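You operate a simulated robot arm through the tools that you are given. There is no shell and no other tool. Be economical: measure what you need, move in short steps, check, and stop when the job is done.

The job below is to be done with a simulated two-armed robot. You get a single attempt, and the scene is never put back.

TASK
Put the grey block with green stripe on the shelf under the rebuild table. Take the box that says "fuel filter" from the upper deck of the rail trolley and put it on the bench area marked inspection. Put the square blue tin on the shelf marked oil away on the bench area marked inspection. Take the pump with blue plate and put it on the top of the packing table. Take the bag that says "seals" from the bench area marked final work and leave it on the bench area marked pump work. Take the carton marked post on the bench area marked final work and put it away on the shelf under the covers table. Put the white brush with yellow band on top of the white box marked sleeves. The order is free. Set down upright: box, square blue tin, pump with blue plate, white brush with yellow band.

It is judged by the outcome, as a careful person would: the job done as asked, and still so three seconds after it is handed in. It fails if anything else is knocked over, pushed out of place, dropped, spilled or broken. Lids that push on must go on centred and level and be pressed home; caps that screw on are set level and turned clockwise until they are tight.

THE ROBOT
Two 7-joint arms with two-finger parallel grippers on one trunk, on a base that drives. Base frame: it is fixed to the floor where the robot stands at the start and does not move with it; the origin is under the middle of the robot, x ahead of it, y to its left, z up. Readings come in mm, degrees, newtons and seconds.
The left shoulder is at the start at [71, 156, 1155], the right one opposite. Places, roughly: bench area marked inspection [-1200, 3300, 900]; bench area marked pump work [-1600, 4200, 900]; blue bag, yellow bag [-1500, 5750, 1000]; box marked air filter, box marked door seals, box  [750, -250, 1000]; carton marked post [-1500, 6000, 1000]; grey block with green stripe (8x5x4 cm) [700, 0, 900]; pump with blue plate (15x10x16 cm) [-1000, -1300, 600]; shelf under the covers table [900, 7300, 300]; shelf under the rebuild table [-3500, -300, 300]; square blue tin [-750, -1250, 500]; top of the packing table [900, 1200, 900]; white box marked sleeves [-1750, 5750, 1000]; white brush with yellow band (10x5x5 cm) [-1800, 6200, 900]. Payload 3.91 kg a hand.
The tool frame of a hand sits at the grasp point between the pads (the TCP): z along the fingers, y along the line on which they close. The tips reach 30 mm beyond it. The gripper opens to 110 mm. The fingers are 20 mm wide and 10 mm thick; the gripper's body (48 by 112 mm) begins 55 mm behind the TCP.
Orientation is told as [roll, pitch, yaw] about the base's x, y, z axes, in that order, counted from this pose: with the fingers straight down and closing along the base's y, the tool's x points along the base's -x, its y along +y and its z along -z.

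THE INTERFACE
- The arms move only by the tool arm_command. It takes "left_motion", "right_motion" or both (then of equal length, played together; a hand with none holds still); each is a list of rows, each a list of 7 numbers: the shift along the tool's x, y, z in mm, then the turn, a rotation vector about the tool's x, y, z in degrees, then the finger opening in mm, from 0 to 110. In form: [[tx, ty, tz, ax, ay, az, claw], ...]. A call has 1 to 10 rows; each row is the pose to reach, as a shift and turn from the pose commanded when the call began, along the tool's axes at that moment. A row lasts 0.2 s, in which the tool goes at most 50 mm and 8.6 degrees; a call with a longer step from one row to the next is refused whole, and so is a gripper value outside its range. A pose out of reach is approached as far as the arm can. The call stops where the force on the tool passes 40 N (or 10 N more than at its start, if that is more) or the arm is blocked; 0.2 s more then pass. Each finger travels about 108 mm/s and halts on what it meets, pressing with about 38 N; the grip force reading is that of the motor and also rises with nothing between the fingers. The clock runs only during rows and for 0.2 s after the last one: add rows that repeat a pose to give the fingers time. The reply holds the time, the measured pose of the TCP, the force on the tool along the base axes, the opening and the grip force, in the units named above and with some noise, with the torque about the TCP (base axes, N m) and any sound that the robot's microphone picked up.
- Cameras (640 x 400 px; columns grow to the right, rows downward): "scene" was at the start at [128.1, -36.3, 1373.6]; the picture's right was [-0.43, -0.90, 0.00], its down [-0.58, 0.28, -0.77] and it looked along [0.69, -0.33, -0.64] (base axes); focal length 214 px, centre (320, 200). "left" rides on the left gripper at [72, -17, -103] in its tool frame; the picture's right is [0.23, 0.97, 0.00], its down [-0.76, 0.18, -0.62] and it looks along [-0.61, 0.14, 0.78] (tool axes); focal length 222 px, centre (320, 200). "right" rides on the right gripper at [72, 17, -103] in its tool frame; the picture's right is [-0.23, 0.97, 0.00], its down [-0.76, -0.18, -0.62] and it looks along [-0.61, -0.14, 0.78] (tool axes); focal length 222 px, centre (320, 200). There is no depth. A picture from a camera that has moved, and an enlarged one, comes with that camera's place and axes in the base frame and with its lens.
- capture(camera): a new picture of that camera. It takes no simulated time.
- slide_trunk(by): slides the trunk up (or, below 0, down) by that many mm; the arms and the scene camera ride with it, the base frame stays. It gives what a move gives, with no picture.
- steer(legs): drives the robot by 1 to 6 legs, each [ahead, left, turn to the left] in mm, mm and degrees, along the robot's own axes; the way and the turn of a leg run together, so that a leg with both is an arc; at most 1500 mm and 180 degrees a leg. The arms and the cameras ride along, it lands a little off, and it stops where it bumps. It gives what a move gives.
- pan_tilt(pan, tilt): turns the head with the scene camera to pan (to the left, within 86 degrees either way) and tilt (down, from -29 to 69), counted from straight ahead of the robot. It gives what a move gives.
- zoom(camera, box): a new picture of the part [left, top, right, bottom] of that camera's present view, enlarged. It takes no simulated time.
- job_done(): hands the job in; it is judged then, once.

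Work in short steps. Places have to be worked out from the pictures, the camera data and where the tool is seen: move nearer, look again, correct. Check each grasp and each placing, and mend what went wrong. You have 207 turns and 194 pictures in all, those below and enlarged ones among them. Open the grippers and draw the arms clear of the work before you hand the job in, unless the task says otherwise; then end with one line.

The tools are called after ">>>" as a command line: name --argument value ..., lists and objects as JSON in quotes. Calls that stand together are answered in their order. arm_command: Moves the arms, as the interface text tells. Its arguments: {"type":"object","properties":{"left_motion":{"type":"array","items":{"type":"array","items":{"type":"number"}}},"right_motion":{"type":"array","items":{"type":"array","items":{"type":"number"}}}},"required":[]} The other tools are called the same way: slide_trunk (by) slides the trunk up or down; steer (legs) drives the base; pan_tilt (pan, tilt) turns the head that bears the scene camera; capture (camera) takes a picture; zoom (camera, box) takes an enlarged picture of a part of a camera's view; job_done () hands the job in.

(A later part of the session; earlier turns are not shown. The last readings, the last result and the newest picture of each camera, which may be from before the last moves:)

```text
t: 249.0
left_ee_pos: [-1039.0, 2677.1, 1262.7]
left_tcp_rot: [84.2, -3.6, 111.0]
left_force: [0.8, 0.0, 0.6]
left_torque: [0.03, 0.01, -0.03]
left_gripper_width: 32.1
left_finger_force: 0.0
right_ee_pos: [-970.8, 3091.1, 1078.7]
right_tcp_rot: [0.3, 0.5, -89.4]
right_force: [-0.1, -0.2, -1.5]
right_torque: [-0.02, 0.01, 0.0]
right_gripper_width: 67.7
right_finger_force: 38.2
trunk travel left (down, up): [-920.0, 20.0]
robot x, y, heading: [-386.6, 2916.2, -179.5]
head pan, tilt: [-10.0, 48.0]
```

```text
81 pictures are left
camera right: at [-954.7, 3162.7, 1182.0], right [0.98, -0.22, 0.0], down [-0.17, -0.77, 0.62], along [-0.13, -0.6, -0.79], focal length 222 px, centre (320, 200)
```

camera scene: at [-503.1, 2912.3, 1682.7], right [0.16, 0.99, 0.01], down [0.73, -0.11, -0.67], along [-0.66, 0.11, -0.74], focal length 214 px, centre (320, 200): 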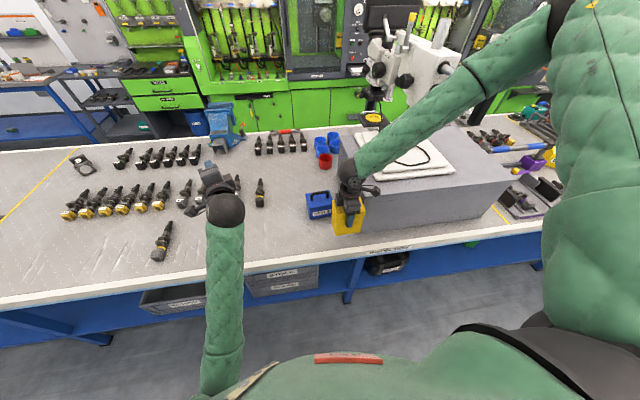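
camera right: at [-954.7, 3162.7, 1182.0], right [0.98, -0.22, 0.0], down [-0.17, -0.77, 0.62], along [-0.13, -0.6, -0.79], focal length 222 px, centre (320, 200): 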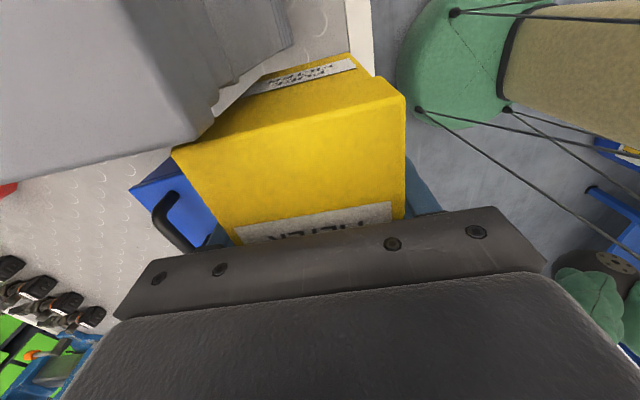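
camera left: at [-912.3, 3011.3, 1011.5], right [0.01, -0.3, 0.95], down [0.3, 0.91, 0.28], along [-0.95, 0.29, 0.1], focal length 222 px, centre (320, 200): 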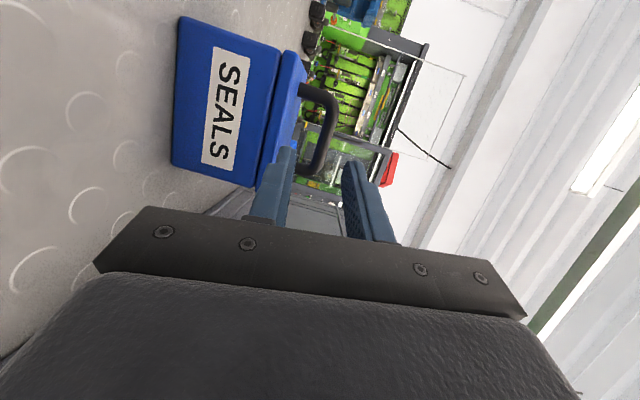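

The arm bottoms out at z≈1080 with the trunk this high. I shift the box 12 mm away from the granite and lower with the trunk.

>>> arm_command --right_motion '[[-12, 0, 0, 0, 0, 0, 40], [-12, 0, 0, 0, 0, 0, 40]]'

>>> slide_trunk --by -70

>>> zoom --camera "scene" --box '[240, 130, 440, 255]'

```text
t: 249.6
left_ee_pos: [-1039.0, 2679.5, 1263.3]
left_tcp_rot: [84.2, -3.6, 111.0]
left_force: [0.6, -0.7, -0.6]
left_torque: [-0.01, 0.03, 0.0]
left_gripper_width: 31.9
left_finger_force: 0.1
right_ee_pos: [-967.8, 3086.6, 1082.3]
right_tcp_rot: [0.3, 0.4, -89.5]
right_force: [0.8, 0.6, -2.8]
right_torque: [0.0, 0.0, 0.04]
right_gripper_width: 67.7
right_finger_force: 37.6
right hand out of reach, approached as far as the arm can: row 1, 2
trunk travel left (down, up): [-920.0, 20.0]
robot x, y, heading: [-377.6, 2911.5, -179.2]
head pan, tilt: [-10.0, 48.0]
```

```text
t: 250.7
left_ee_pos: [-1031.3, 2684.0, 1198.7]
left_tcp_rot: [84.8, -3.7, 110.9]
left_force: [-0.7, 0.2, -0.4]
left_torque: [0.03, -0.01, -0.01]
left_gripper_width: 31.9
left_finger_force: 0.1
right_ee_pos: [-958.6, 3091.2, 1014.6]
right_tcp_rot: [0.0, 0.2, -89.6]
right_force: [-0.6, -0.8, -2.3]
right_torque: [0.0, 0.01, 0.0]
right_gripper_width: 68.1
right_finger_force: 38.4
trunk travel left (down, up): [-850.0, 90.0]
robot x, y, heading: [-382.2, 2913.4, -179.2]
head pan, tilt: [-10.0, 48.0]
```

```text
3.20 times, centred on (340, 192) of scene
camera zoom: at [-490.3, 2919.2, 1612.6], right [0.16, 0.99, 0.0], down [0.72, -0.12, -0.68], along [-0.67, 0.11, -0.73], focal length 686 px, centre (256, 224)
```

zoom: 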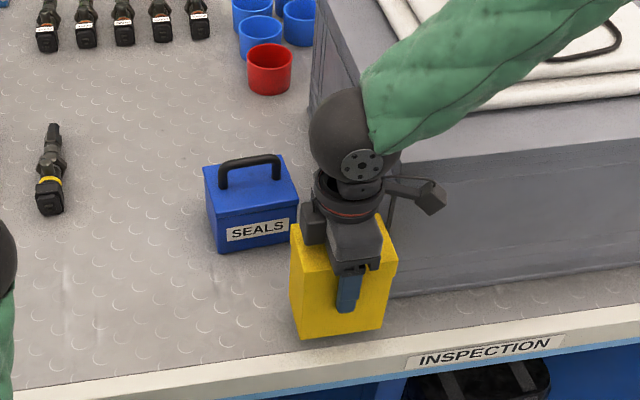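

The body seems to be leaning back a little, so something on the right arm may touch. I look to the right before continuing.

>>> pan_tilt --pan -35 --tilt 30

>>> capture --camera "scene"

```text
t: 251.6
left_ee_pos: [-1029.9, 2684.6, 1200.0]
left_tcp_rot: [84.8, -3.7, 110.9]
left_force: [-0.2, -0.1, 0.4]
left_torque: [-0.02, -0.01, 0.01]
left_gripper_width: 31.8
left_finger_force: 0.1
right_ee_pos: [-959.3, 3090.4, 1015.5]
right_tcp_rot: [-0.1, 0.1, -89.5]
right_force: [0.0, -0.7, -2.6]
right_torque: [-0.01, 0.01, 0.0]
right_gripper_width: 67.9
right_finger_force: 37.9
trunk travel left (down, up): [-850.0, 90.0]
robot x, y, heading: [-382.3, 2911.4, -179.4]
head pan, tilt: [-35.0, 30.0]
```

```text
79 pictures are left
camera scene: at [-486.0, 2959.1, 1639.9], right [0.56, 0.83, 0.0], down [0.4, -0.28, -0.87], along [-0.72, 0.49, -0.49], focal length 214 px, centre (320, 200)
```

scene: 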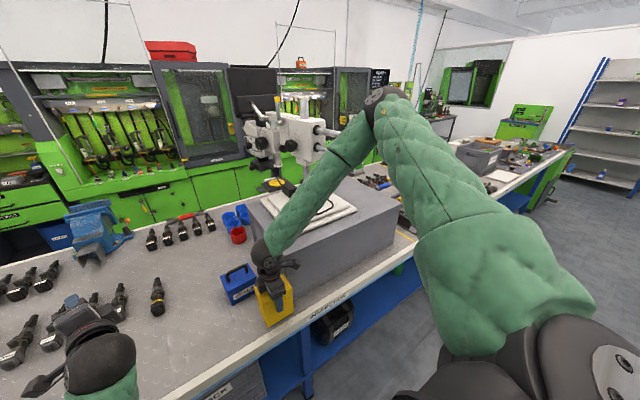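

The right arm looks free; the folded left elbow is likely pressing the bench's front edge. I raise the left hand 150 mm to relieve it.

>>> arm_command --left_motion '[[-2, 37, -4, 0, 0, 0, 32], [-4, 75, -8, 0, 0, 0, 32], [-6, 112, -12, 0, 0, 0, 32], [-8, 149, -17, 0, 0, 0, 32], [-8, 149, -17, 0, 0, 0, 32]]'

>>> pan_tilt --pan -10 --tilt 48

>>> capture --camera "scene"

```text
t: 252.8
left_ee_pos: [-1027.3, 2687.5, 1352.0]
left_tcp_rot: [84.8, -3.7, 111.0]
left_force: [-0.6, 1.2, 0.6]
left_torque: [-0.01, 0.01, 0.0]
left_gripper_width: 31.7
left_finger_force: 0.1
right_ee_pos: [-959.2, 3090.9, 1015.4]
right_tcp_rot: [-0.1, 0.1, -89.4]
right_force: [-0.1, -1.5, -1.5]
right_torque: [0.03, 0.01, 0.03]
right_gripper_width: 67.8
right_finger_force: 38.0
trunk travel left (down, up): [-850.0, 90.0]
robot x, y, heading: [-381.3, 2912.4, -179.4]
head pan, tilt: [-35.0, 30.0]
```

```text
t: 253.7
left_ee_pos: [-1027.3, 2686.4, 1352.1]
left_tcp_rot: [84.8, -3.5, 111.0]
left_force: [-0.6, 0.1, -0.2]
left_torque: [0.0, -0.01, -0.01]
left_gripper_width: 31.9
left_finger_force: 0.1
right_ee_pos: [-958.9, 3091.5, 1015.6]
right_tcp_rot: [-0.2, 0.0, -89.4]
right_force: [-0.1, 0.6, -2.5]
right_torque: [-0.03, -0.01, -0.04]
right_gripper_width: 67.8
right_finger_force: 37.9
trunk travel left (down, up): [-850.0, 90.0]
robot x, y, heading: [-380.5, 2911.7, -179.5]
head pan, tilt: [-10.0, 48.0]
```

```text
78 pictures are left
camera scene: at [-489.9, 2923.3, 1613.6], right [0.16, 0.99, 0.0], down [0.72, -0.12, -0.68], along [-0.67, 0.11, -0.73], focal length 214 px, centre (320, 200)
```

scene: 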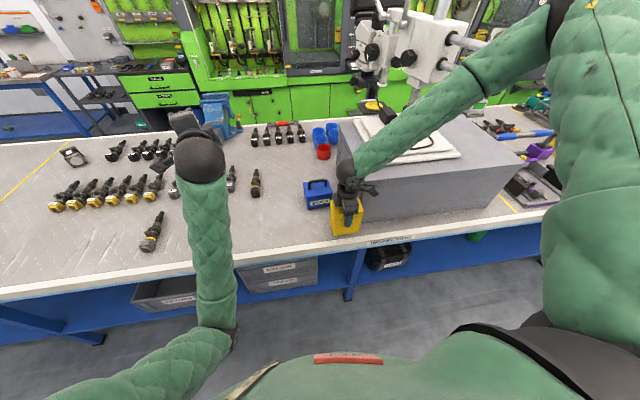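

The granite's top is at z≈1126, so the hand camera is rubbing its front face. I back 15 mm and strafe 60 mm left to free it.

>>> steer --legs '[[-20, 0, 0], [0, 60, 0]]'

>>> zoom --camera "scene" --box '[240, 130, 440, 255]'

>>> capture --camera "right"

```text
t: 255.1
left_ee_pos: [-1024.3, 2632.9, 1342.8]
left_tcp_rot: [84.0, -3.1, 111.1]
left_force: [0.1, -0.5, -0.2]
left_torque: [0.0, -0.01, 0.0]
left_gripper_width: 32.1
left_finger_force: 0.1
right_ee_pos: [-952.3, 3036.5, 1006.2]
right_tcp_rot: [0.8, 0.0, -89.4]
right_force: [0.4, 0.2, -2.4]
right_torque: [-0.05, -0.05, 0.01]
right_gripper_width: 67.9
right_finger_force: 37.6
trunk travel left (down, up): [-850.0, 90.0]
robot x, y, heading: [-361.5, 2858.2, -179.3]
head pan, tilt: [-10.0, 48.0]
```

```text
3.20 times, centred on (340, 192) of scene
camera zoom: at [-491.2, 2870.2, 1611.6], right [0.16, 0.99, 0.0], down [0.73, -0.12, -0.67], along [-0.66, 0.11, -0.74], focal length 686 px, centre (256, 224)
```

zoom: 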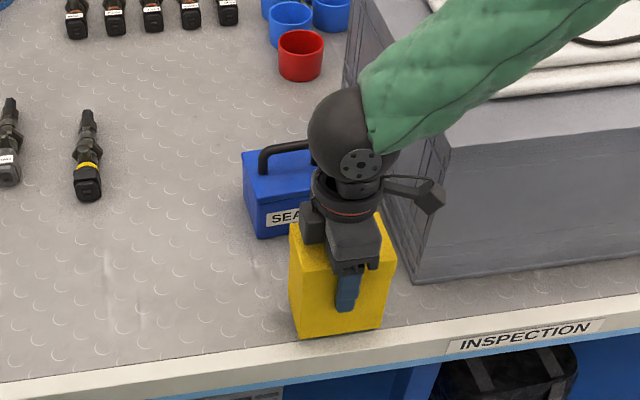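

```text
76 pictures are left
camera right: at [-937.6, 3109.0, 1109.8], right [0.98, -0.22, 0.01], down [-0.18, -0.76, 0.62], along [-0.12, -0.61, -0.78], focal length 222 px, centre (320, 200)
```

right: 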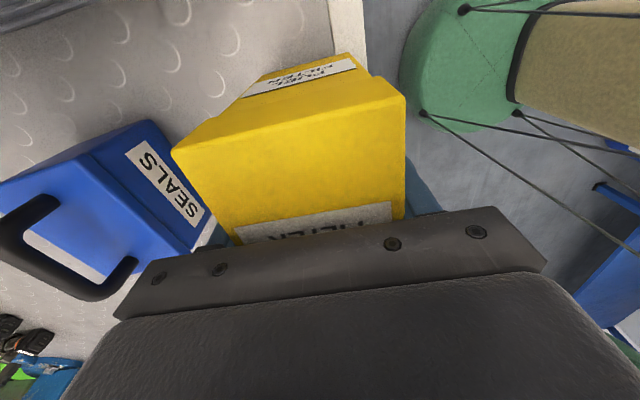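

Free now (lean gone; granite unmoved). I move 25 mm deeper and lower with the trunk near contact (expected TCP z≈988).

>>> steer --legs '[[25, 0, 0]]'

>>> slide_trunk --by -13

>>> slide_trunk --by -4

```text
t: 256.0
left_ee_pos: [-1047.2, 2634.2, 1344.0]
left_tcp_rot: [84.2, -3.2, 110.8]
left_force: [-0.1, -0.3, 0.3]
left_torque: [0.0, -0.01, -0.01]
left_gripper_width: 31.7
left_finger_force: 0.2
right_ee_pos: [-974.0, 3040.3, 1010.2]
right_tcp_rot: [0.4, 0.0, -89.9]
right_force: [0.1, 0.4, -2.2]
right_torque: [-0.03, -0.01, 0.0]
right_gripper_width: 67.7
right_finger_force: 38.0
trunk travel left (down, up): [-850.0, 90.0]
robot x, y, heading: [-385.1, 2853.4, -179.5]
head pan, tilt: [-10.0, 48.0]
stopped in leg 1: the robot was blocked; the commanded pose is now the measured one
```

```text
t: 256.6
left_ee_pos: [-1044.5, 2633.1, 1332.9]
left_tcp_rot: [84.4, -3.3, 110.8]
left_force: [-0.6, 0.5, 0.2]
left_torque: [-0.01, -0.02, -0.01]
left_gripper_width: 32.3
left_finger_force: 0.1
right_ee_pos: [-971.9, 3040.1, 996.5]
right_tcp_rot: [0.3, 0.0, -89.9]
right_force: [0.1, -0.4, -2.9]
right_torque: [0.01, 0.01, 0.01]
right_gripper_width: 68.0
right_finger_force: 37.8
trunk travel left (down, up): [-837.0, 103.0]
robot x, y, heading: [-389.0, 2856.0, -179.3]
head pan, tilt: [-10.0, 48.0]
```

```text
t: 257.1
left_ee_pos: [-1043.6, 2633.1, 1329.4]
left_tcp_rot: [84.3, -3.4, 110.8]
left_force: [-0.5, 0.4, -0.5]
left_torque: [-0.03, -0.04, -0.03]
left_gripper_width: 31.9
left_finger_force: 0.1
right_ee_pos: [-972.6, 3039.4, 994.1]
right_tcp_rot: [0.4, -0.1, -89.9]
right_force: [0.5, -0.1, -2.3]
right_torque: [0.03, -0.05, 0.0]
right_gripper_width: 67.9
right_finger_force: 38.0
trunk travel left (down, up): [-833.0, 107.0]
robot x, y, heading: [-383.3, 2854.7, -179.7]
head pan, tilt: [-10.0, 48.0]
```

The base itself was touching the bench there (so stay at x≥-380). I lower further in 3 mm steps.

>>> slide_trunk --by -3

>>> slide_trunk --by -3

>>> slide_trunk --by -2

```text
t: 257.7
left_ee_pos: [-1043.8, 2632.6, 1326.5]
left_tcp_rot: [84.3, -3.3, 110.8]
left_force: [-0.5, 0.5, 0.5]
left_torque: [0.01, -0.01, 0.02]
left_gripper_width: 31.9
left_finger_force: 0.1
right_ee_pos: [-971.8, 3039.8, 990.2]
right_tcp_rot: [0.4, 0.0, -89.9]
right_force: [-0.3, -0.2, -2.9]
right_torque: [0.0, -0.01, 0.03]
right_gripper_width: 67.9
right_finger_force: 38.0
trunk travel left (down, up): [-830.0, 110.0]
robot x, y, heading: [-387.3, 2853.3, -179.5]
head pan, tilt: [-10.0, 48.0]
```

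```text
t: 258.2
left_ee_pos: [-1042.6, 2633.0, 1323.9]
left_tcp_rot: [84.3, -3.3, 110.8]
left_force: [-0.6, 0.6, -0.2]
left_torque: [-0.04, -0.02, 0.0]
left_gripper_width: 32.0
left_finger_force: 0.1
right_ee_pos: [-972.8, 3039.2, 988.8]
right_tcp_rot: [0.3, 0.0, -89.9]
right_force: [6.2, 10.1, 27.0]
right_torque: [-0.48, 0.47, -0.1]
right_gripper_width: 67.9
right_finger_force: 38.2
trunk travel left (down, up): [-827.0, 113.0]
robot x, y, heading: [-385.8, 2855.8, -179.6]
head pan, tilt: [-10.0, 48.0]
```

```text
t: 258.5
left_ee_pos: [-1044.9, 2633.7, 1322.8]
left_tcp_rot: [84.3, -3.3, 110.8]
left_force: [-0.3, -0.1, -0.7]
left_torque: [0.0, 0.02, -0.02]
left_gripper_width: 31.7
left_finger_force: 0.1
right_ee_pos: [-971.7, 3039.7, 987.7]
right_tcp_rot: [0.3, 0.0, -89.9]
right_force: [7.8, 0.2, 10.4]
right_torque: [-0.58, -0.25, 0.33]
right_gripper_width: 67.9
right_finger_force: 38.1
trunk travel left (down, up): [-827.0, 113.0]
robot x, y, heading: [-387.1, 2857.9, -179.5]
head pan, tilt: [-10.0, 48.0]
stopped: the force on the tool passed its limit at 44 N (the readings are from after the stop); the commanded pose is now the measured one
```

Contact made. I open the right gripper and raise the trunk to lift the hand clear.

>>> arm_command --right_motion '[[0, 0, 0, 0, 0, 0, 75], [0, 0, 0, 0, 0, 0, 90], [0, 0, 0, 0, 0, 0, 105], [0, 0, 0, 0, 0, 0, 105]]'

>>> slide_trunk --by 110

>>> capture --camera "right"

>>> capture --camera "scene"

```text
t: 259.5
left_ee_pos: [-1043.1, 2633.4, 1322.9]
left_tcp_rot: [84.3, -3.3, 110.8]
left_force: [0.8, -0.5, -0.3]
left_torque: [0.0, -0.03, 0.01]
left_gripper_width: 32.0
left_finger_force: 0.0
right_ee_pos: [-970.9, 3038.6, 989.3]
right_tcp_rot: [0.2, -0.1, -90.0]
right_force: [0.4, 0.1, -0.3]
right_torque: [-0.03, 0.03, 0.0]
right_gripper_width: 105.0
right_finger_force: 0.1
trunk travel left (down, up): [-827.0, 113.0]
robot x, y, heading: [-386.5, 2853.8, -179.5]
head pan, tilt: [-10.0, 48.0]
```

```text
t: 260.9
left_ee_pos: [-1047.7, 2634.5, 1430.7]
left_tcp_rot: [84.1, -3.2, 110.8]
left_force: [0.4, 0.0, 0.3]
left_torque: [0.0, 0.0, -0.01]
left_gripper_width: 32.0
left_finger_force: 0.1
right_ee_pos: [-975.7, 3039.4, 1097.2]
right_tcp_rot: [0.5, -0.1, -90.0]
right_force: [-1.0, 0.4, 0.5]
right_torque: [0.0, 0.0, -0.02]
right_gripper_width: 105.0
right_finger_force: 0.2
trunk travel left (down, up): [-937.0, 3.0]
robot x, y, heading: [-383.8, 2855.2, -179.8]
head pan, tilt: [-10.0, 48.0]
```

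```text
75 pictures are left
camera right: at [-959.6, 3111.8, 1199.7], right [0.97, -0.23, 0.01], down [-0.18, -0.76, 0.62], along [-0.13, -0.61, -0.78], focal length 222 px, centre (320, 200)
```

right: 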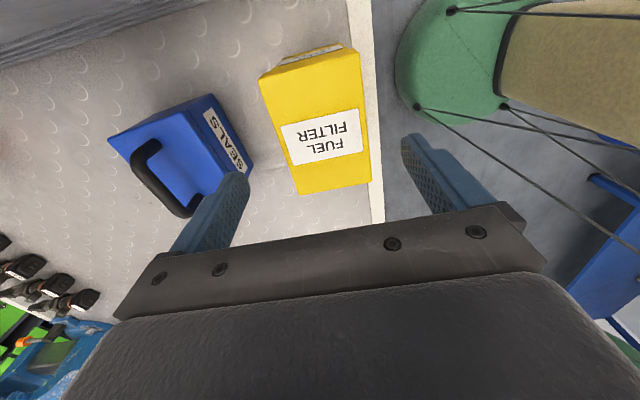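

```text
74 pictures are left
camera scene: at [-512.6, 2868.7, 1699.0], right [0.16, 0.99, 0.0], down [0.73, -0.12, -0.67], along [-0.66, 0.11, -0.74], focal length 214 px, centre (320, 200)
```

scene: 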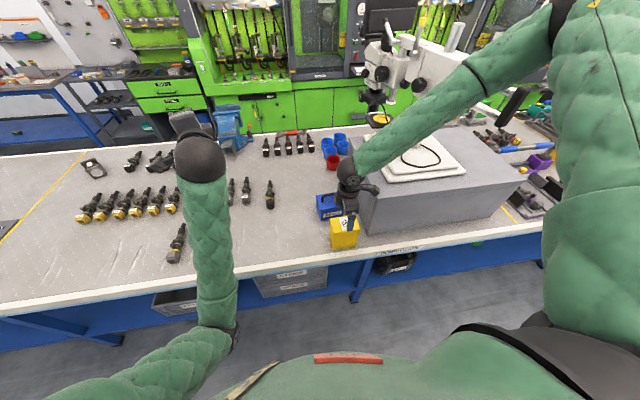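

The box stands upright at inspection. I back off, turn north and drive toward the final-work area.

>>> steer --legs '[[-420, 0, 0], [0, 0, -90], [1400, 0, 0], [400, 0, 0]]'

>>> pan_tilt --pan 40 --tilt 22

>>> capture --camera "scene"

```text
t: 276.0
left_ee_pos: [-183.6, 5328.8, 1431.5]
left_tcp_rot: [84.2, -3.2, 20.1]
left_force: [-0.1, 0.6, 1.0]
left_torque: [0.02, -0.03, 0.04]
left_gripper_width: 32.2
left_finger_force: 0.1
right_ee_pos: [221.2, 5252.0, 1096.4]
right_tcp_rot: [0.6, -0.2, 179.4]
right_force: [0.4, 0.0, 0.4]
right_torque: [0.0, -0.01, -0.03]
right_gripper_width: 104.9
right_finger_force: 0.0
trunk travel left (down, up): [-937.0, 3.0]
robot x, y, heading: [32.8, 4666.2, 89.6]
head pan, tilt: [-10.0, 48.0]
```

```text
t: 277.2
left_ee_pos: [-184.0, 5330.1, 1431.7]
left_tcp_rot: [84.0, -3.1, 20.1]
left_force: [0.0, -0.3, -0.2]
left_torque: [-0.02, 0.01, -0.04]
left_gripper_width: 32.1
left_finger_force: 0.0
right_ee_pos: [221.1, 5251.8, 1096.8]
right_tcp_rot: [0.5, -0.1, 179.3]
right_force: [-0.2, -0.6, -0.2]
right_torque: [-0.03, 0.0, -0.04]
right_gripper_width: 105.1
right_finger_force: 0.0
trunk travel left (down, up): [-937.0, 3.0]
robot x, y, heading: [31.4, 4665.3, 90.3]
head pan, tilt: [40.0, 22.0]
```

```text
73 pictures are left
camera scene: at [-29.1, 4787.1, 1738.6], right [0.77, 0.64, 0.0], down [0.24, -0.29, -0.93], along [-0.59, 0.71, -0.38], focal length 214 px, centre (320, 200)
```

scene: 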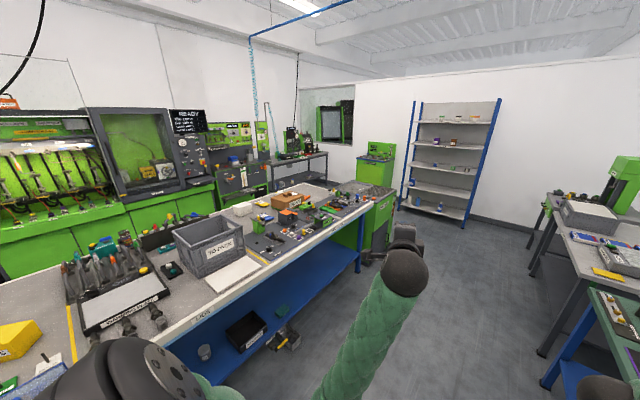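

I zoom on the far end of the bench.

>>> zoom --camera "scene" --box '[190, 160, 410, 297]'

```text
2.91 times, centred on (300, 228) of scene
camera zoom: at [-29.1, 4787.1, 1738.6], right [0.77, 0.64, 0.0], down [0.24, -0.29, -0.93], along [-0.59, 0.71, -0.38], focal length 624 px, centre (378, 117)
```

zoom: 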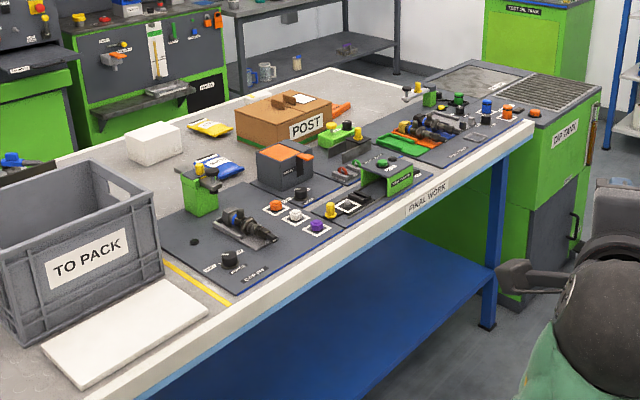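

The bags, carton, white box are in the bench's rear half, so I must work from the back aisle. I drive back south, around the bench's end, and look north.

>>> steer --legs '[[-1400, 80, 0], [-1400, 80, 0], [-1400, 0, 0], [-830, 0, 0]]'

>>> steer --legs '[[0, 1300, 0], [0, 1250, 0]]'

>>> pan_tilt --pan 0 --tilt 20

>>> capture --camera "scene"

```text
t: 301.3
left_ee_pos: [-465.1, 315.9, 1431.3]
left_tcp_rot: [84.1, -3.1, 18.4]
left_force: [-0.5, 0.0, -0.5]
left_torque: [-0.05, -0.02, 0.01]
left_gripper_width: 32.3
left_finger_force: 0.0
right_ee_pos: [-63.5, 226.8, 1095.7]
right_tcp_rot: [0.6, -0.1, 178.0]
right_force: [0.2, -0.1, -0.4]
right_torque: [-0.01, 0.01, 0.01]
right_gripper_width: 104.9
right_finger_force: 0.1
trunk travel left (down, up): [-937.0, 3.0]
robot x, y, heading: [-269.3, -353.3, 88.1]
head pan, tilt: [40.0, 22.0]
```

```text
t: 313.9
left_ee_pos: [-3034.4, 416.7, 1431.4]
left_tcp_rot: [84.1, -3.1, 17.7]
left_force: [0.1, -0.1, -0.3]
left_torque: [0.0, 0.01, -0.01]
left_gripper_width: 32.1
left_finger_force: 0.0
right_ee_pos: [-2632.8, 320.7, 1095.6]
right_tcp_rot: [0.5, -0.1, 176.9]
right_force: [0.3, 0.0, 0.1]
right_torque: [-0.02, -0.01, -0.03]
right_gripper_width: 105.1
right_finger_force: 0.1
trunk travel left (down, up): [-937.0, 3.0]
robot x, y, heading: [-2850.8, -258.4, 87.3]
head pan, tilt: [40.0, 22.0]
```

```text
t: 315.0
left_ee_pos: [-3034.2, 416.2, 1432.4]
left_tcp_rot: [84.0, -3.1, 17.6]
left_force: [-0.6, 0.2, 0.1]
left_torque: [0.0, 0.02, 0.01]
left_gripper_width: 32.1
left_finger_force: 0.0
right_ee_pos: [-2633.6, 321.1, 1097.1]
right_tcp_rot: [0.4, -0.1, 176.9]
right_force: [1.1, 0.0, 1.4]
right_torque: [-0.03, -0.01, -0.01]
right_gripper_width: 105.1
right_finger_force: 0.0
trunk travel left (down, up): [-937.0, 3.0]
robot x, y, heading: [-2852.8, -258.9, 87.1]
head pan, tilt: [0.0, 20.0]
```

```text
71 pictures are left
camera scene: at [-2842.9, -113.7, 1741.9], right [1.0, -0.05, 0.0], down [-0.02, -0.34, -0.94], along [0.04, 0.94, -0.34], focal length 214 px, centre (320, 200)
```

scene: 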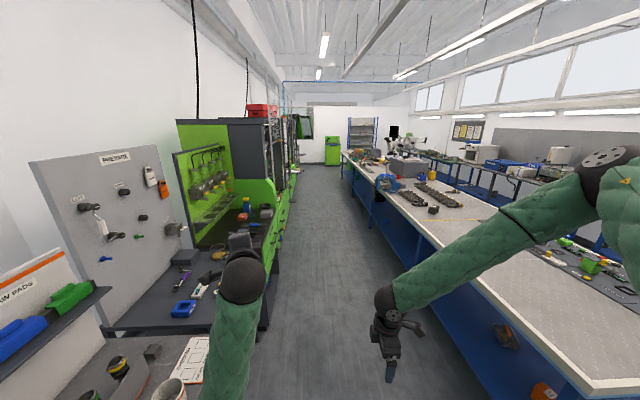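

The back aisle (x≈-3300..-2000) is clear. I drive north along x≈-2600.

>>> steer --legs '[[0, -250, 3], [1500, 0, 0], [1500, 0, 0], [1400, 0, 0], [900, 0, 0]]'

>>> pan_tilt --pan -45 --tilt 30

>>> capture --camera "scene"

```text
t: 341.8
left_ee_pos: [-3010.1, 5701.7, 1430.4]
left_tcp_rot: [84.1, -3.1, 22.4]
left_force: [-0.4, 0.0, 0.1]
left_torque: [0.01, 0.0, 0.01]
left_gripper_width: 31.8
left_finger_force: 0.1
right_ee_pos: [-2602.2, 5640.1, 1095.5]
right_tcp_rot: [0.6, -0.1, -178.3]
right_force: [-1.6, 0.2, -0.8]
right_torque: [0.01, -0.02, 0.01]
right_gripper_width: 104.9
right_finger_force: 0.2
trunk travel left (down, up): [-937.0, 3.0]
robot x, y, heading: [-2771.2, 5046.7, 92.2]
head pan, tilt: [0.0, 20.0]
```

```text
t: 342.9
left_ee_pos: [-3010.7, 5701.2, 1431.0]
left_tcp_rot: [84.1, -3.2, 22.5]
left_force: [0.3, 0.0, -0.4]
left_torque: [0.0, -0.01, 0.04]
left_gripper_width: 32.0
left_finger_force: 0.1
right_ee_pos: [-2602.4, 5640.1, 1096.4]
right_tcp_rot: [0.6, -0.2, -178.3]
right_force: [-0.1, 0.5, 0.3]
right_torque: [0.02, 0.0, 0.0]
right_gripper_width: 104.9
right_finger_force: 0.0
trunk travel left (down, up): [-937.0, 3.0]
robot x, y, heading: [-2771.6, 5050.2, 92.1]
head pan, tilt: [-45.0, 30.0]
```

```text
70 pictures are left
camera scene: at [-2709.5, 5162.9, 1725.9], right [0.73, -0.68, 0.0], down [-0.34, -0.37, -0.87], along [0.59, 0.64, -0.5], focal length 214 px, centre (320, 200)
```

scene: 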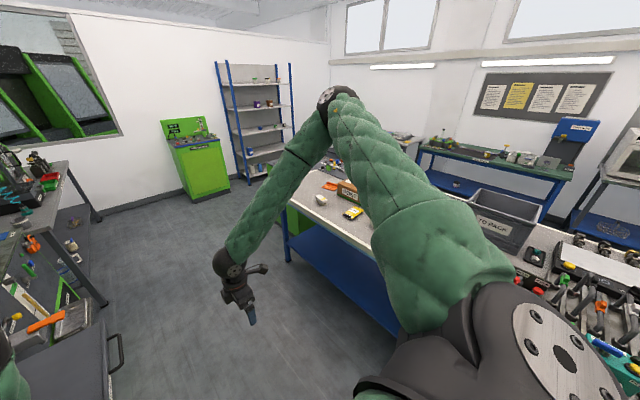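

I go forward 750 mm and turn to face the bench from behind.

>>> steer --legs '[[750, -60, 0], [0, 0, -92]]'

>>> pan_tilt --pan 5 --tilt 38

>>> capture --camera "scene"

```text
t: 350.1
left_ee_pos: [-2158.3, 6179.5, 1431.7]
left_tcp_rot: [84.2, -3.0, -53.7]
left_force: [-0.4, -0.7, 0.8]
left_torque: [0.04, -0.06, -0.01]
left_gripper_width: 32.0
left_finger_force: 0.1
right_ee_pos: [-2120.3, 5767.6, 1096.3]
right_tcp_rot: [0.5, -0.2, 105.5]
right_force: [0.8, -0.3, -1.1]
right_torque: [0.01, 0.05, -0.01]
right_gripper_width: 105.0
right_finger_force: 0.1
trunk travel left (down, up): [-937.0, 3.0]
robot x, y, heading: [-2737.5, 5790.6, 15.8]
head pan, tilt: [-45.0, 30.0]
stopped in leg 2: the robot was blocked; the commanded pose is now the measured one
```

```text
t: 351.3
left_ee_pos: [-2159.8, 6178.1, 1431.5]
left_tcp_rot: [84.3, -3.1, -53.7]
left_force: [0.4, 0.9, -0.9]
left_torque: [-0.04, -0.05, -0.01]
left_gripper_width: 31.8
left_finger_force: 0.0
right_ee_pos: [-2121.7, 5769.7, 1097.0]
right_tcp_rot: [0.4, -0.1, 105.6]
right_force: [-0.6, -0.3, -0.5]
right_torque: [0.03, -0.02, 0.02]
right_gripper_width: 105.1
right_finger_force: 0.1
trunk travel left (down, up): [-937.0, 3.0]
robot x, y, heading: [-2741.2, 5790.3, 16.0]
head pan, tilt: [5.0, 38.0]
```

```text
69 pictures are left
camera scene: at [-2610.0, 5834.2, 1713.5], right [0.36, -0.93, 0.0], down [-0.58, -0.22, -0.79], along [0.74, 0.28, -0.62], focal length 214 px, centre (320, 200)
```

scene: 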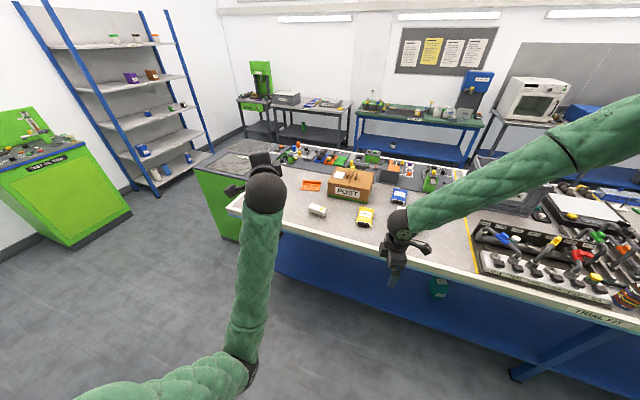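

Blocked by something behind while turning; I move forward 200 mm and finish the turn.

>>> steer --legs '[[190, 0, 0], [0, 0, -16]]'

>>> zoom --camera "scene" --box '[180, 100, 500, 300]'

```text
t: 352.0
left_ee_pos: [-2156.2, 6181.8, 1433.8]
left_tcp_rot: [84.3, -3.0, -53.6]
left_force: [-0.2, 0.1, -0.5]
left_torque: [0.02, 0.01, 0.0]
left_gripper_width: 32.4
left_finger_force: 0.1
right_ee_pos: [-2116.1, 5771.6, 1098.2]
right_tcp_rot: [0.4, -0.2, 105.8]
right_force: [-0.4, -0.2, -0.2]
right_torque: [0.01, -0.03, -0.04]
right_gripper_width: 105.2
right_finger_force: 0.1
trunk travel left (down, up): [-937.0, 3.0]
robot x, y, heading: [-2733.6, 5790.4, 15.8]
head pan, tilt: [5.0, 38.0]
stopped in leg 1: the robot was blocked; the commanded pose is now the measured one
```

```text
2.00 times, centred on (340, 200) of scene
camera zoom: at [-2605.0, 5835.7, 1713.9], right [0.36, -0.93, 0.0], down [-0.57, -0.22, -0.79], along [0.74, 0.28, -0.61], focal length 429 px, centre (280, 200)
```

zoom: 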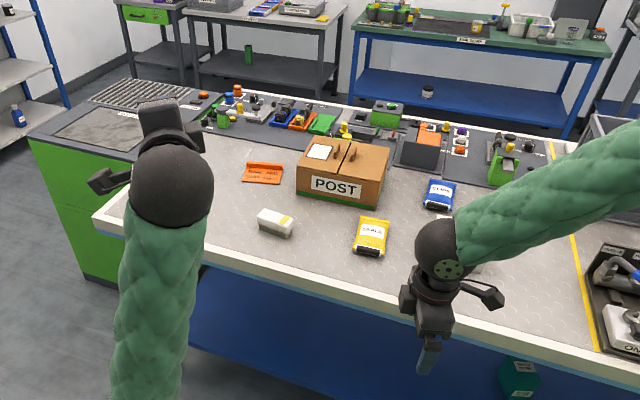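

Still blocked. I look to both sides for the obstacle.

>>> pan_tilt --pan -80 --tilt 45

>>> capture --camera "scene"

>>> pan_tilt --pan 80 --tilt 45

>>> capture --camera "scene"

```text
t: 353.6
left_ee_pos: [-2153.5, 6181.7, 1431.4]
left_tcp_rot: [84.3, -3.2, -53.6]
left_force: [-0.6, -0.3, -0.2]
left_torque: [0.03, 0.01, -0.01]
left_gripper_width: 31.9
left_finger_force: 0.0
right_ee_pos: [-2113.3, 5772.6, 1097.5]
right_tcp_rot: [0.5, -0.1, 105.8]
right_force: [0.1, 0.1, 0.5]
right_torque: [0.02, 0.0, -0.02]
right_gripper_width: 105.2
right_finger_force: 0.1
trunk travel left (down, up): [-937.0, 3.0]
robot x, y, heading: [-2731.1, 5794.5, 16.3]
head pan, tilt: [-80.0, 45.0]
```

```text
67 pictures are left
camera scene: at [-2646.8, 5732.5, 1703.3], right [-0.9, -0.44, 0.0], down [-0.31, 0.64, -0.71], along [0.31, -0.64, -0.71], focal length 214 px, centre (320, 200)
```

scene: 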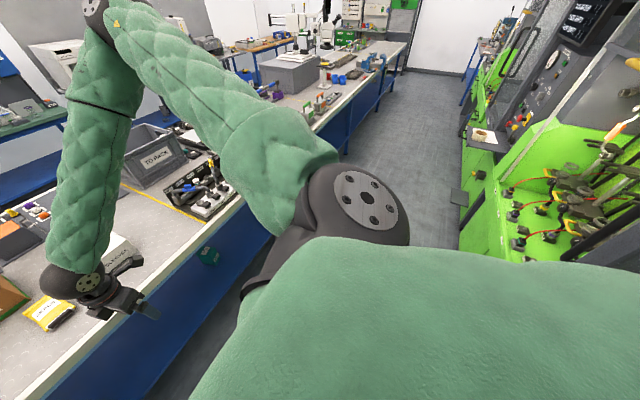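

```text
t: 356.1
left_ee_pos: [-2153.2, 6182.9, 1430.5]
left_tcp_rot: [84.2, -3.2, -53.5]
left_force: [0.4, -0.7, 0.1]
left_torque: [-0.02, 0.0, 0.0]
left_gripper_width: 31.8
left_finger_force: 0.1
right_ee_pos: [-2113.5, 5772.4, 1095.9]
right_tcp_rot: [0.4, -0.1, 105.7]
right_force: [0.8, 0.1, 0.3]
right_torque: [0.02, -0.01, -0.03]
right_gripper_width: 105.0
right_finger_force: 0.1
trunk travel left (down, up): [-937.0, 3.0]
robot x, y, heading: [-2731.9, 5788.7, 16.2]
head pan, tilt: [80.0, 45.0]
```

```text
66 pictures are left
camera scene: at [-2690.6, 5886.5, 1703.3], right [0.99, 0.11, 0.0], down [0.07, -0.7, -0.71], along [-0.07, 0.7, -0.71], focal length 214 px, centre (320, 200)
```

scene: 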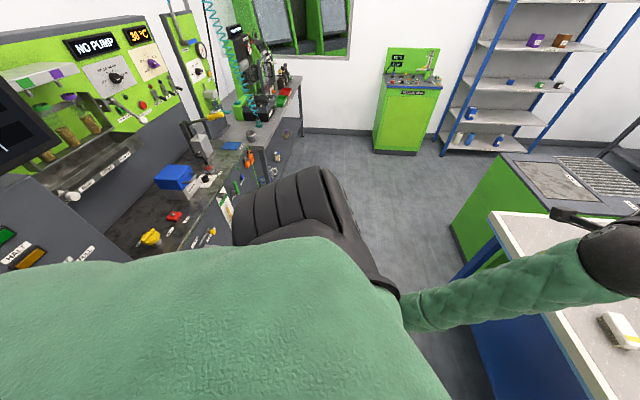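

The west cabinets are close behind. I try moving straight east, then turn.

>>> steer --legs '[[140, -45, 0]]'

>>> steer --legs '[[0, 0, -16]]'

```text
t: 357.4
left_ee_pos: [-2004.5, 6174.9, 1432.5]
left_tcp_rot: [84.3, -3.3, -53.7]
left_force: [-0.6, -0.2, -0.1]
left_torque: [-0.02, 0.0, -0.01]
left_gripper_width: 32.1
left_finger_force: 0.0
right_ee_pos: [-1966.0, 5764.8, 1098.4]
right_tcp_rot: [0.4, -0.1, 105.6]
right_force: [-0.9, -0.7, 0.9]
right_torque: [-0.02, 0.04, 0.01]
right_gripper_width: 105.0
right_finger_force: 0.1
trunk travel left (down, up): [-937.0, 3.0]
robot x, y, heading: [-2585.8, 5786.4, 15.6]
head pan, tilt: [80.0, 45.0]
```

```text
t: 358.8
left_ee_pos: [-1917.0, 6000.5, 1431.1]
left_tcp_rot: [84.3, -3.1, -69.7]
left_force: [1.0, -0.1, 0.2]
left_torque: [-0.02, -0.02, -0.04]
left_gripper_width: 32.2
left_finger_force: 0.0
right_ee_pos: [-1992.9, 5595.5, 1096.0]
right_tcp_rot: [0.6, -0.1, 89.6]
right_force: [-0.7, 0.1, -0.4]
right_torque: [0.02, 0.0, -0.03]
right_gripper_width: 105.0
right_finger_force: 0.0
trunk travel left (down, up): [-937.0, 3.0]
robot x, y, heading: [-2583.2, 5784.5, -0.1]
head pan, tilt: [80.0, 45.0]
```

Now facing the bench from behind. I look at the objects.

>>> pan_tilt --pan 5 --tilt 38

>>> zoom --camera "scene" --box '[160, 100, 480, 300]'

```text
t: 360.2
left_ee_pos: [-1917.8, 6000.6, 1431.6]
left_tcp_rot: [84.2, -3.1, -69.7]
left_force: [0.0, -0.7, -0.6]
left_torque: [-0.03, 0.02, -0.01]
left_gripper_width: 32.1
left_finger_force: 0.0
right_ee_pos: [-1994.1, 5595.7, 1098.1]
right_tcp_rot: [0.4, 0.0, 89.6]
right_force: [0.8, -0.1, -0.1]
right_torque: [-0.02, 0.01, 0.0]
right_gripper_width: 104.7
right_finger_force: 0.1
trunk travel left (down, up): [-937.0, 3.0]
robot x, y, heading: [-2586.1, 5787.9, -0.4]
head pan, tilt: [5.0, 38.0]
```

```text
2.00 times, centred on (320, 200) of scene
camera zoom: at [-2445.1, 5793.8, 1713.5], right [0.09, -1.0, 0.0], down [-0.61, -0.05, -0.79], along [0.78, 0.07, -0.62], focal length 429 px, centre (320, 200)
```

zoom: 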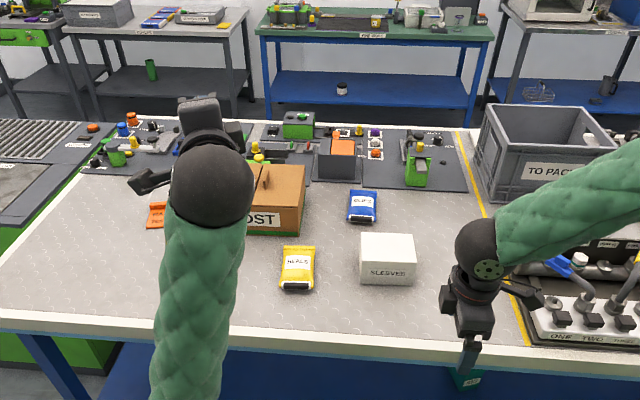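

The yellow bag says SEALS; SLEEVES box top centre ≈(-1691,5688,988); brush ≈(-1766,6167), long axis along y. I tilt the left hand to point down and raise the right hand so the trunk can come down.

>>> arm_command --left_motion '[[0, 0, 0, 8.4, 0, 0, 60], [0, 0, 0, 16.8, 0, 0, 80], [0, 0, 0, 25.2, 0, 0, 90], [0, 0, 0, 33.6, 0, 0, 90], [0, 0, 0, 42, 0, 0, 90], [0, 0, 0, 50.4, 0, 0, 90], [0, 0, 0, 58.8, 0, 0, 90], [0, 0, 0, 67.2, 0, 0, 90], [0, 0, 0, 75.6, 0, 0, 90], [0, 0, 0, 84, 0, 0, 90]]' --right_motion '[[0, 0, -35, 0, 0, 0, 105], [0, 0, -70, 0, 0, 0, 105], [0, 0, -105, 0, 0, 0, 105], [0, 0, -140, 0, 0, 0, 105], [0, 0, -175, 0, 0, 0, 105], [0, 0, -210, 0, 0, 0, 105], [0, 0, -245, 0, 0, 0, 105], [0, 0, -280, 0, 0, 0, 105], [0, 0, -315, 0, 0, 0, 105], [0, 0, -350, 0, 0, 0, 105]]'

>>> slide_trunk --by -280

>>> capture --camera "scene"

```text
t: 361.7
left_ee_pos: [-1865.5, 6084.2, 1366.4]
left_tcp_rot: [37.9, 3.4, -65.0]
left_force: [0.5, 0.3, -0.5]
left_torque: [-0.04, -0.01, -0.01]
left_gripper_width: 90.0
left_finger_force: 0.0
left hand out of reach, approached as far as the arm can: row 5, 6, 7
right_ee_pos: [-1990.1, 5600.5, 1305.1]
right_tcp_rot: [0.5, 0.0, 89.8]
right_force: [0.4, 0.3, -0.1]
right_torque: [-0.04, -0.02, -0.03]
right_gripper_width: 105.0
right_finger_force: 0.1
trunk travel left (down, up): [-937.0, 3.0]
robot x, y, heading: [-2581.4, 5784.5, 0.1]
head pan, tilt: [5.0, 38.0]
stopped in row 7 (left hand): the arm was blocked; the commanded pose is now the measured one
```

```text
t: 364.5
left_ee_pos: [-1867.8, 6079.8, 1086.5]
left_tcp_rot: [37.9, 3.6, -65.2]
left_force: [-0.8, -0.2, 0.3]
left_torque: [-0.03, 0.0, 0.03]
left_gripper_width: 90.1
left_finger_force: 0.1
right_ee_pos: [-1992.0, 5596.7, 1027.0]
right_tcp_rot: [0.5, -0.1, 89.8]
right_force: [0.5, -0.3, 0.2]
right_torque: [0.02, -0.01, -0.03]
right_gripper_width: 104.8
right_finger_force: 0.1
trunk travel left (down, up): [-657.0, 283.0]
robot x, y, heading: [-2585.4, 5785.7, 0.0]
head pan, tilt: [5.0, 38.0]
```

```text
64 pictures are left
camera scene: at [-2445.3, 5794.1, 1433.6], right [0.09, -1.0, 0.0], down [-0.61, -0.05, -0.79], along [0.78, 0.07, -0.62], focal length 214 px, centre (320, 200)
```

scene: 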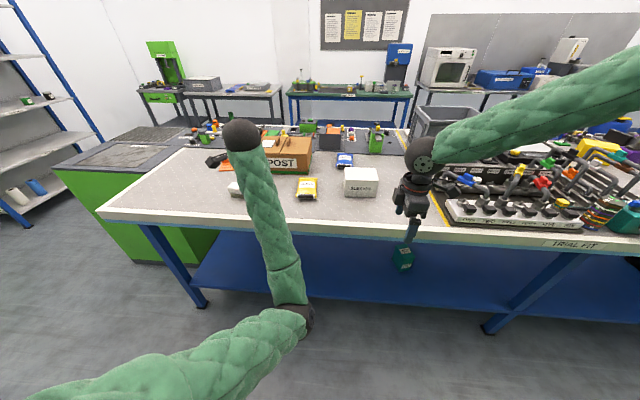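

The left wrist is limited in this elbow-down posture. I roll it back 90° about its axis to the standard posture.

>>> arm_command --left_motion '[[0, 0, -8, 0, 0, -8.5, 90], [0, 0, -16, 0, 0, -17, 90], [0, 0, -24, 0, 0, -25.5, 90], [0, 0, -32, 0, 0, -34, 90], [0, 0, -40, 0, 0, -42.5, 90], [0, 0, -48, 0, 0, -51, 90], [0, 0, -56, 0, 0, -59.5, 90], [0, 0, -64, 0, 0, -68, 90], [0, 0, -72, 0, 0, -76.5, 90], [0, 0, -80, 0, 0, -85, 90]]'

>>> capture --camera "scene"

```text
t: 366.9
left_ee_pos: [-1898.6, 6114.6, 1138.6]
left_tcp_rot: [15.4, -39.3, 15.7]
left_force: [-0.3, -0.4, 0.1]
left_torque: [-0.05, -0.01, -0.04]
left_gripper_width: 90.0
left_finger_force: 0.1
left hand out of reach, approached as far as the arm can: row 8, 9, 10
right_ee_pos: [-1990.7, 5596.4, 1025.6]
right_tcp_rot: [0.5, -0.1, 89.7]
right_force: [-0.2, 0.5, -0.3]
right_torque: [0.03, -0.03, 0.0]
right_gripper_width: 105.1
right_finger_force: 0.1
trunk travel left (down, up): [-657.0, 283.0]
robot x, y, heading: [-2581.5, 5786.3, 0.0]
head pan, tilt: [5.0, 38.0]
stopped in row 10 (left hand): the arm was blocked; the commanded pose is now the measured one
```

```text
63 pictures are left
camera scene: at [-2445.0, 5794.2, 1433.5], right [0.09, -1.0, 0.0], down [-0.61, -0.05, -0.79], along [0.78, 0.07, -0.62], focal length 214 px, centre (320, 200)
```

scene: 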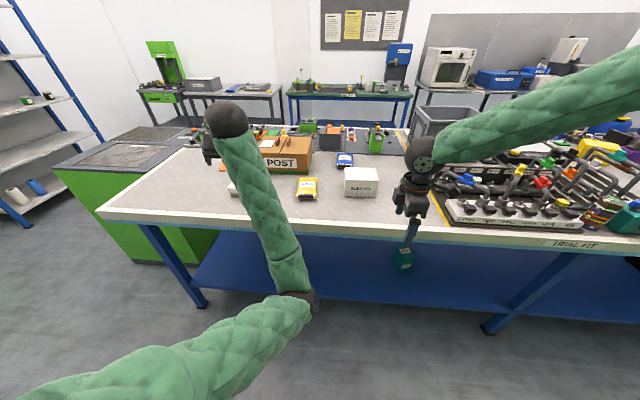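

I zoom on the carton to see how it may be held.

>>> zoom --camera "scene" --box '[200, 110, 400, 235]'

```text
3.20 times, centred on (300, 172) of scene
camera zoom: at [-2445.0, 5794.2, 1433.5], right [0.09, -1.0, 0.0], down [-0.61, -0.05, -0.79], along [0.78, 0.07, -0.62], focal length 686 px, centre (384, 288)
```

zoom: 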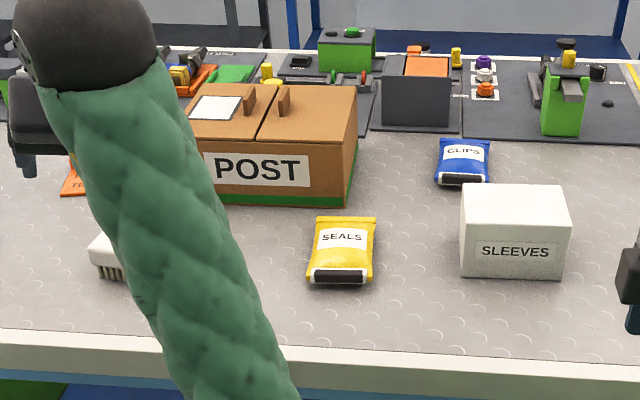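

The carton has two upright tabs (≈51 mm apart at (-1490,6053), top z≈1050) to pinch. I'll use the right arm for everything. First the brush: move north and forward so the right hand is over it.

>>> arm_command --right_motion '[[0, 0, -40, 0, 0, 0, 105], [0, 0, -80, 0, 0, 0, 105]]'

>>> steer --legs '[[0, 560, 0], [120, 0, 0]]'

>>> pan_tilt --pan -15 --tilt 42

>>> zoom --camera "scene" --box '[220, 100, 540, 300]'

>>> capture --camera "right"

```text
t: 367.5
left_ee_pos: [-1900.4, 6113.7, 1140.0]
left_tcp_rot: [15.2, -39.4, 15.7]
left_force: [1.0, 0.1, -0.3]
left_torque: [-0.01, 0.02, 0.01]
left_gripper_width: 90.0
left_finger_force: 0.1
right_ee_pos: [-1993.1, 5597.3, 1106.6]
right_tcp_rot: [0.5, 0.0, 89.9]
right_force: [0.5, -0.2, 0.4]
right_torque: [0.03, -0.01, 0.01]
right_gripper_width: 105.2
right_finger_force: 0.2
trunk travel left (down, up): [-657.0, 283.0]
robot x, y, heading: [-2581.9, 5781.5, 0.1]
head pan, tilt: [5.0, 38.0]
```

```text
t: 371.6
left_ee_pos: [-1775.4, 6672.1, 1139.1]
left_tcp_rot: [15.3, -39.3, 15.5]
left_force: [0.7, 0.6, 0.1]
left_torque: [-0.02, 0.03, 0.02]
left_gripper_width: 90.0
left_finger_force: 0.0
right_ee_pos: [-1871.0, 6153.8, 1106.7]
right_tcp_rot: [0.5, 0.0, 89.5]
right_force: [0.7, 0.2, -0.1]
right_torque: [-0.01, 0.0, 0.0]
right_gripper_width: 105.2
right_finger_force: 0.0
trunk travel left (down, up): [-657.0, 283.0]
robot x, y, heading: [-2459.9, 6346.8, -0.2]
head pan, tilt: [5.0, 38.0]
```

```text
t: 372.4
left_ee_pos: [-1777.2, 6671.2, 1139.5]
left_tcp_rot: [15.3, -39.2, 15.5]
left_force: [1.0, -0.3, 0.8]
left_torque: [-0.01, 0.04, -0.01]
left_gripper_width: 90.3
left_finger_force: 0.1
right_ee_pos: [-1871.0, 6154.3, 1106.6]
right_tcp_rot: [0.3, -0.1, 89.6]
right_force: [0.0, 0.6, -0.5]
right_torque: [-0.01, -0.01, -0.03]
right_gripper_width: 105.2
right_finger_force: 0.0
trunk travel left (down, up): [-657.0, 283.0]
robot x, y, heading: [-2460.3, 6347.2, -0.2]
head pan, tilt: [-15.0, 42.0]
```

```text
2.00 times, centred on (380, 200) of scene
camera zoom: at [-2329.0, 6325.4, 1427.6], right [-0.26, -0.96, 0.0], down [-0.65, 0.18, -0.74], along [0.72, -0.2, -0.67], focal length 429 px, centre (200, 200)
```

zoom: 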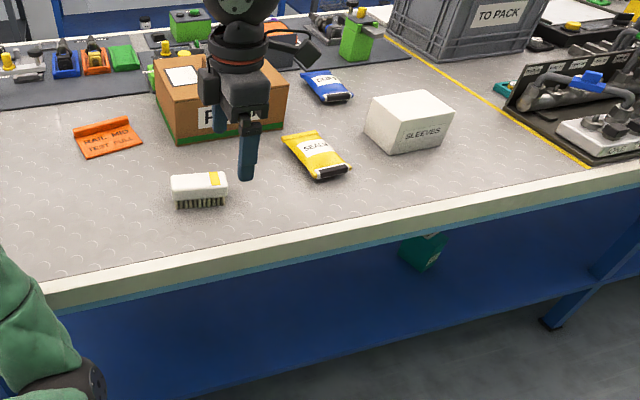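

```text
60 pictures are left
camera right: at [-1888.1, 6081.7, 1209.8], right [-0.97, 0.24, 0.01], down [0.19, 0.76, 0.62], along [0.14, 0.61, -0.78], focal length 222 px, centre (320, 200)
```

right: 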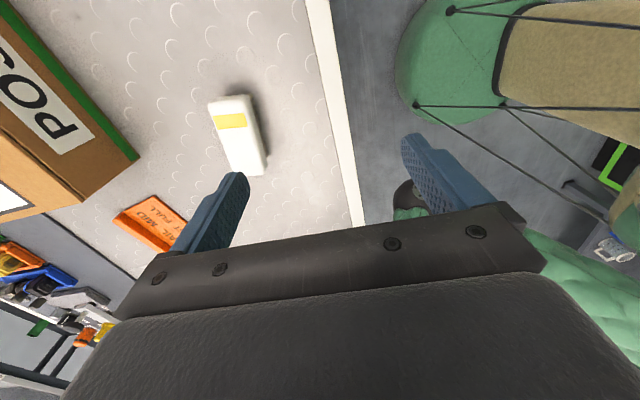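

Brush centre ≈(-1773,6166), top z≈952, rotated ~-10°. I move over it and down to z≈1000.

>>> arm_command --right_motion '[[-4, -33, 0, 0, 0, 3.5, 105], [-8, -66, 20, 0, 0, 7, 105], [-12, -101, 50, 0, 0, 10, 105], [-12, -101, 80, 0, 0, 10, 105], [-12, -101, 105, 0, 0, 10, 105]]'

>>> capture --camera "right"

```text
t: 373.6
left_ee_pos: [-1774.5, 6672.0, 1138.4]
left_tcp_rot: [15.3, -39.2, 15.6]
left_force: [-1.1, -0.1, -0.3]
left_torque: [0.02, -0.03, 0.0]
left_gripper_width: 90.1
left_finger_force: 0.1
right_ee_pos: [-1770.5, 6165.1, 998.9]
right_tcp_rot: [0.5, -0.1, 79.6]
right_force: [0.0, 0.1, 0.0]
right_torque: [0.0, -0.02, -0.01]
right_gripper_width: 105.1
right_finger_force: 0.2
trunk travel left (down, up): [-657.0, 283.0]
robot x, y, heading: [-2462.5, 6347.5, -0.3]
head pan, tilt: [-15.0, 42.0]
```

```text
59 pictures are left
camera right: at [-1799.9, 6096.0, 1103.3], right [-0.92, 0.4, 0.01], down [0.32, 0.72, 0.62], along [0.24, 0.57, -0.78], focal length 222 px, centre (320, 200)
```

right: 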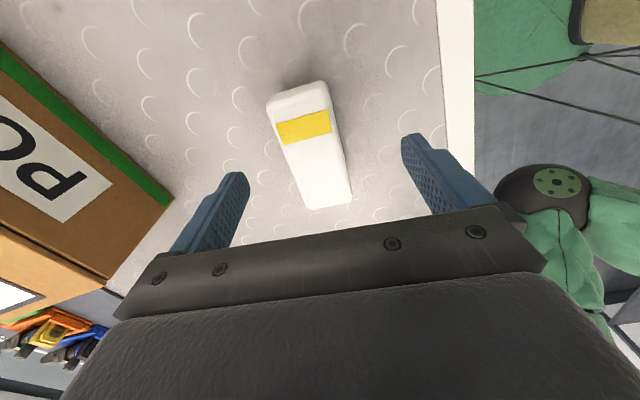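

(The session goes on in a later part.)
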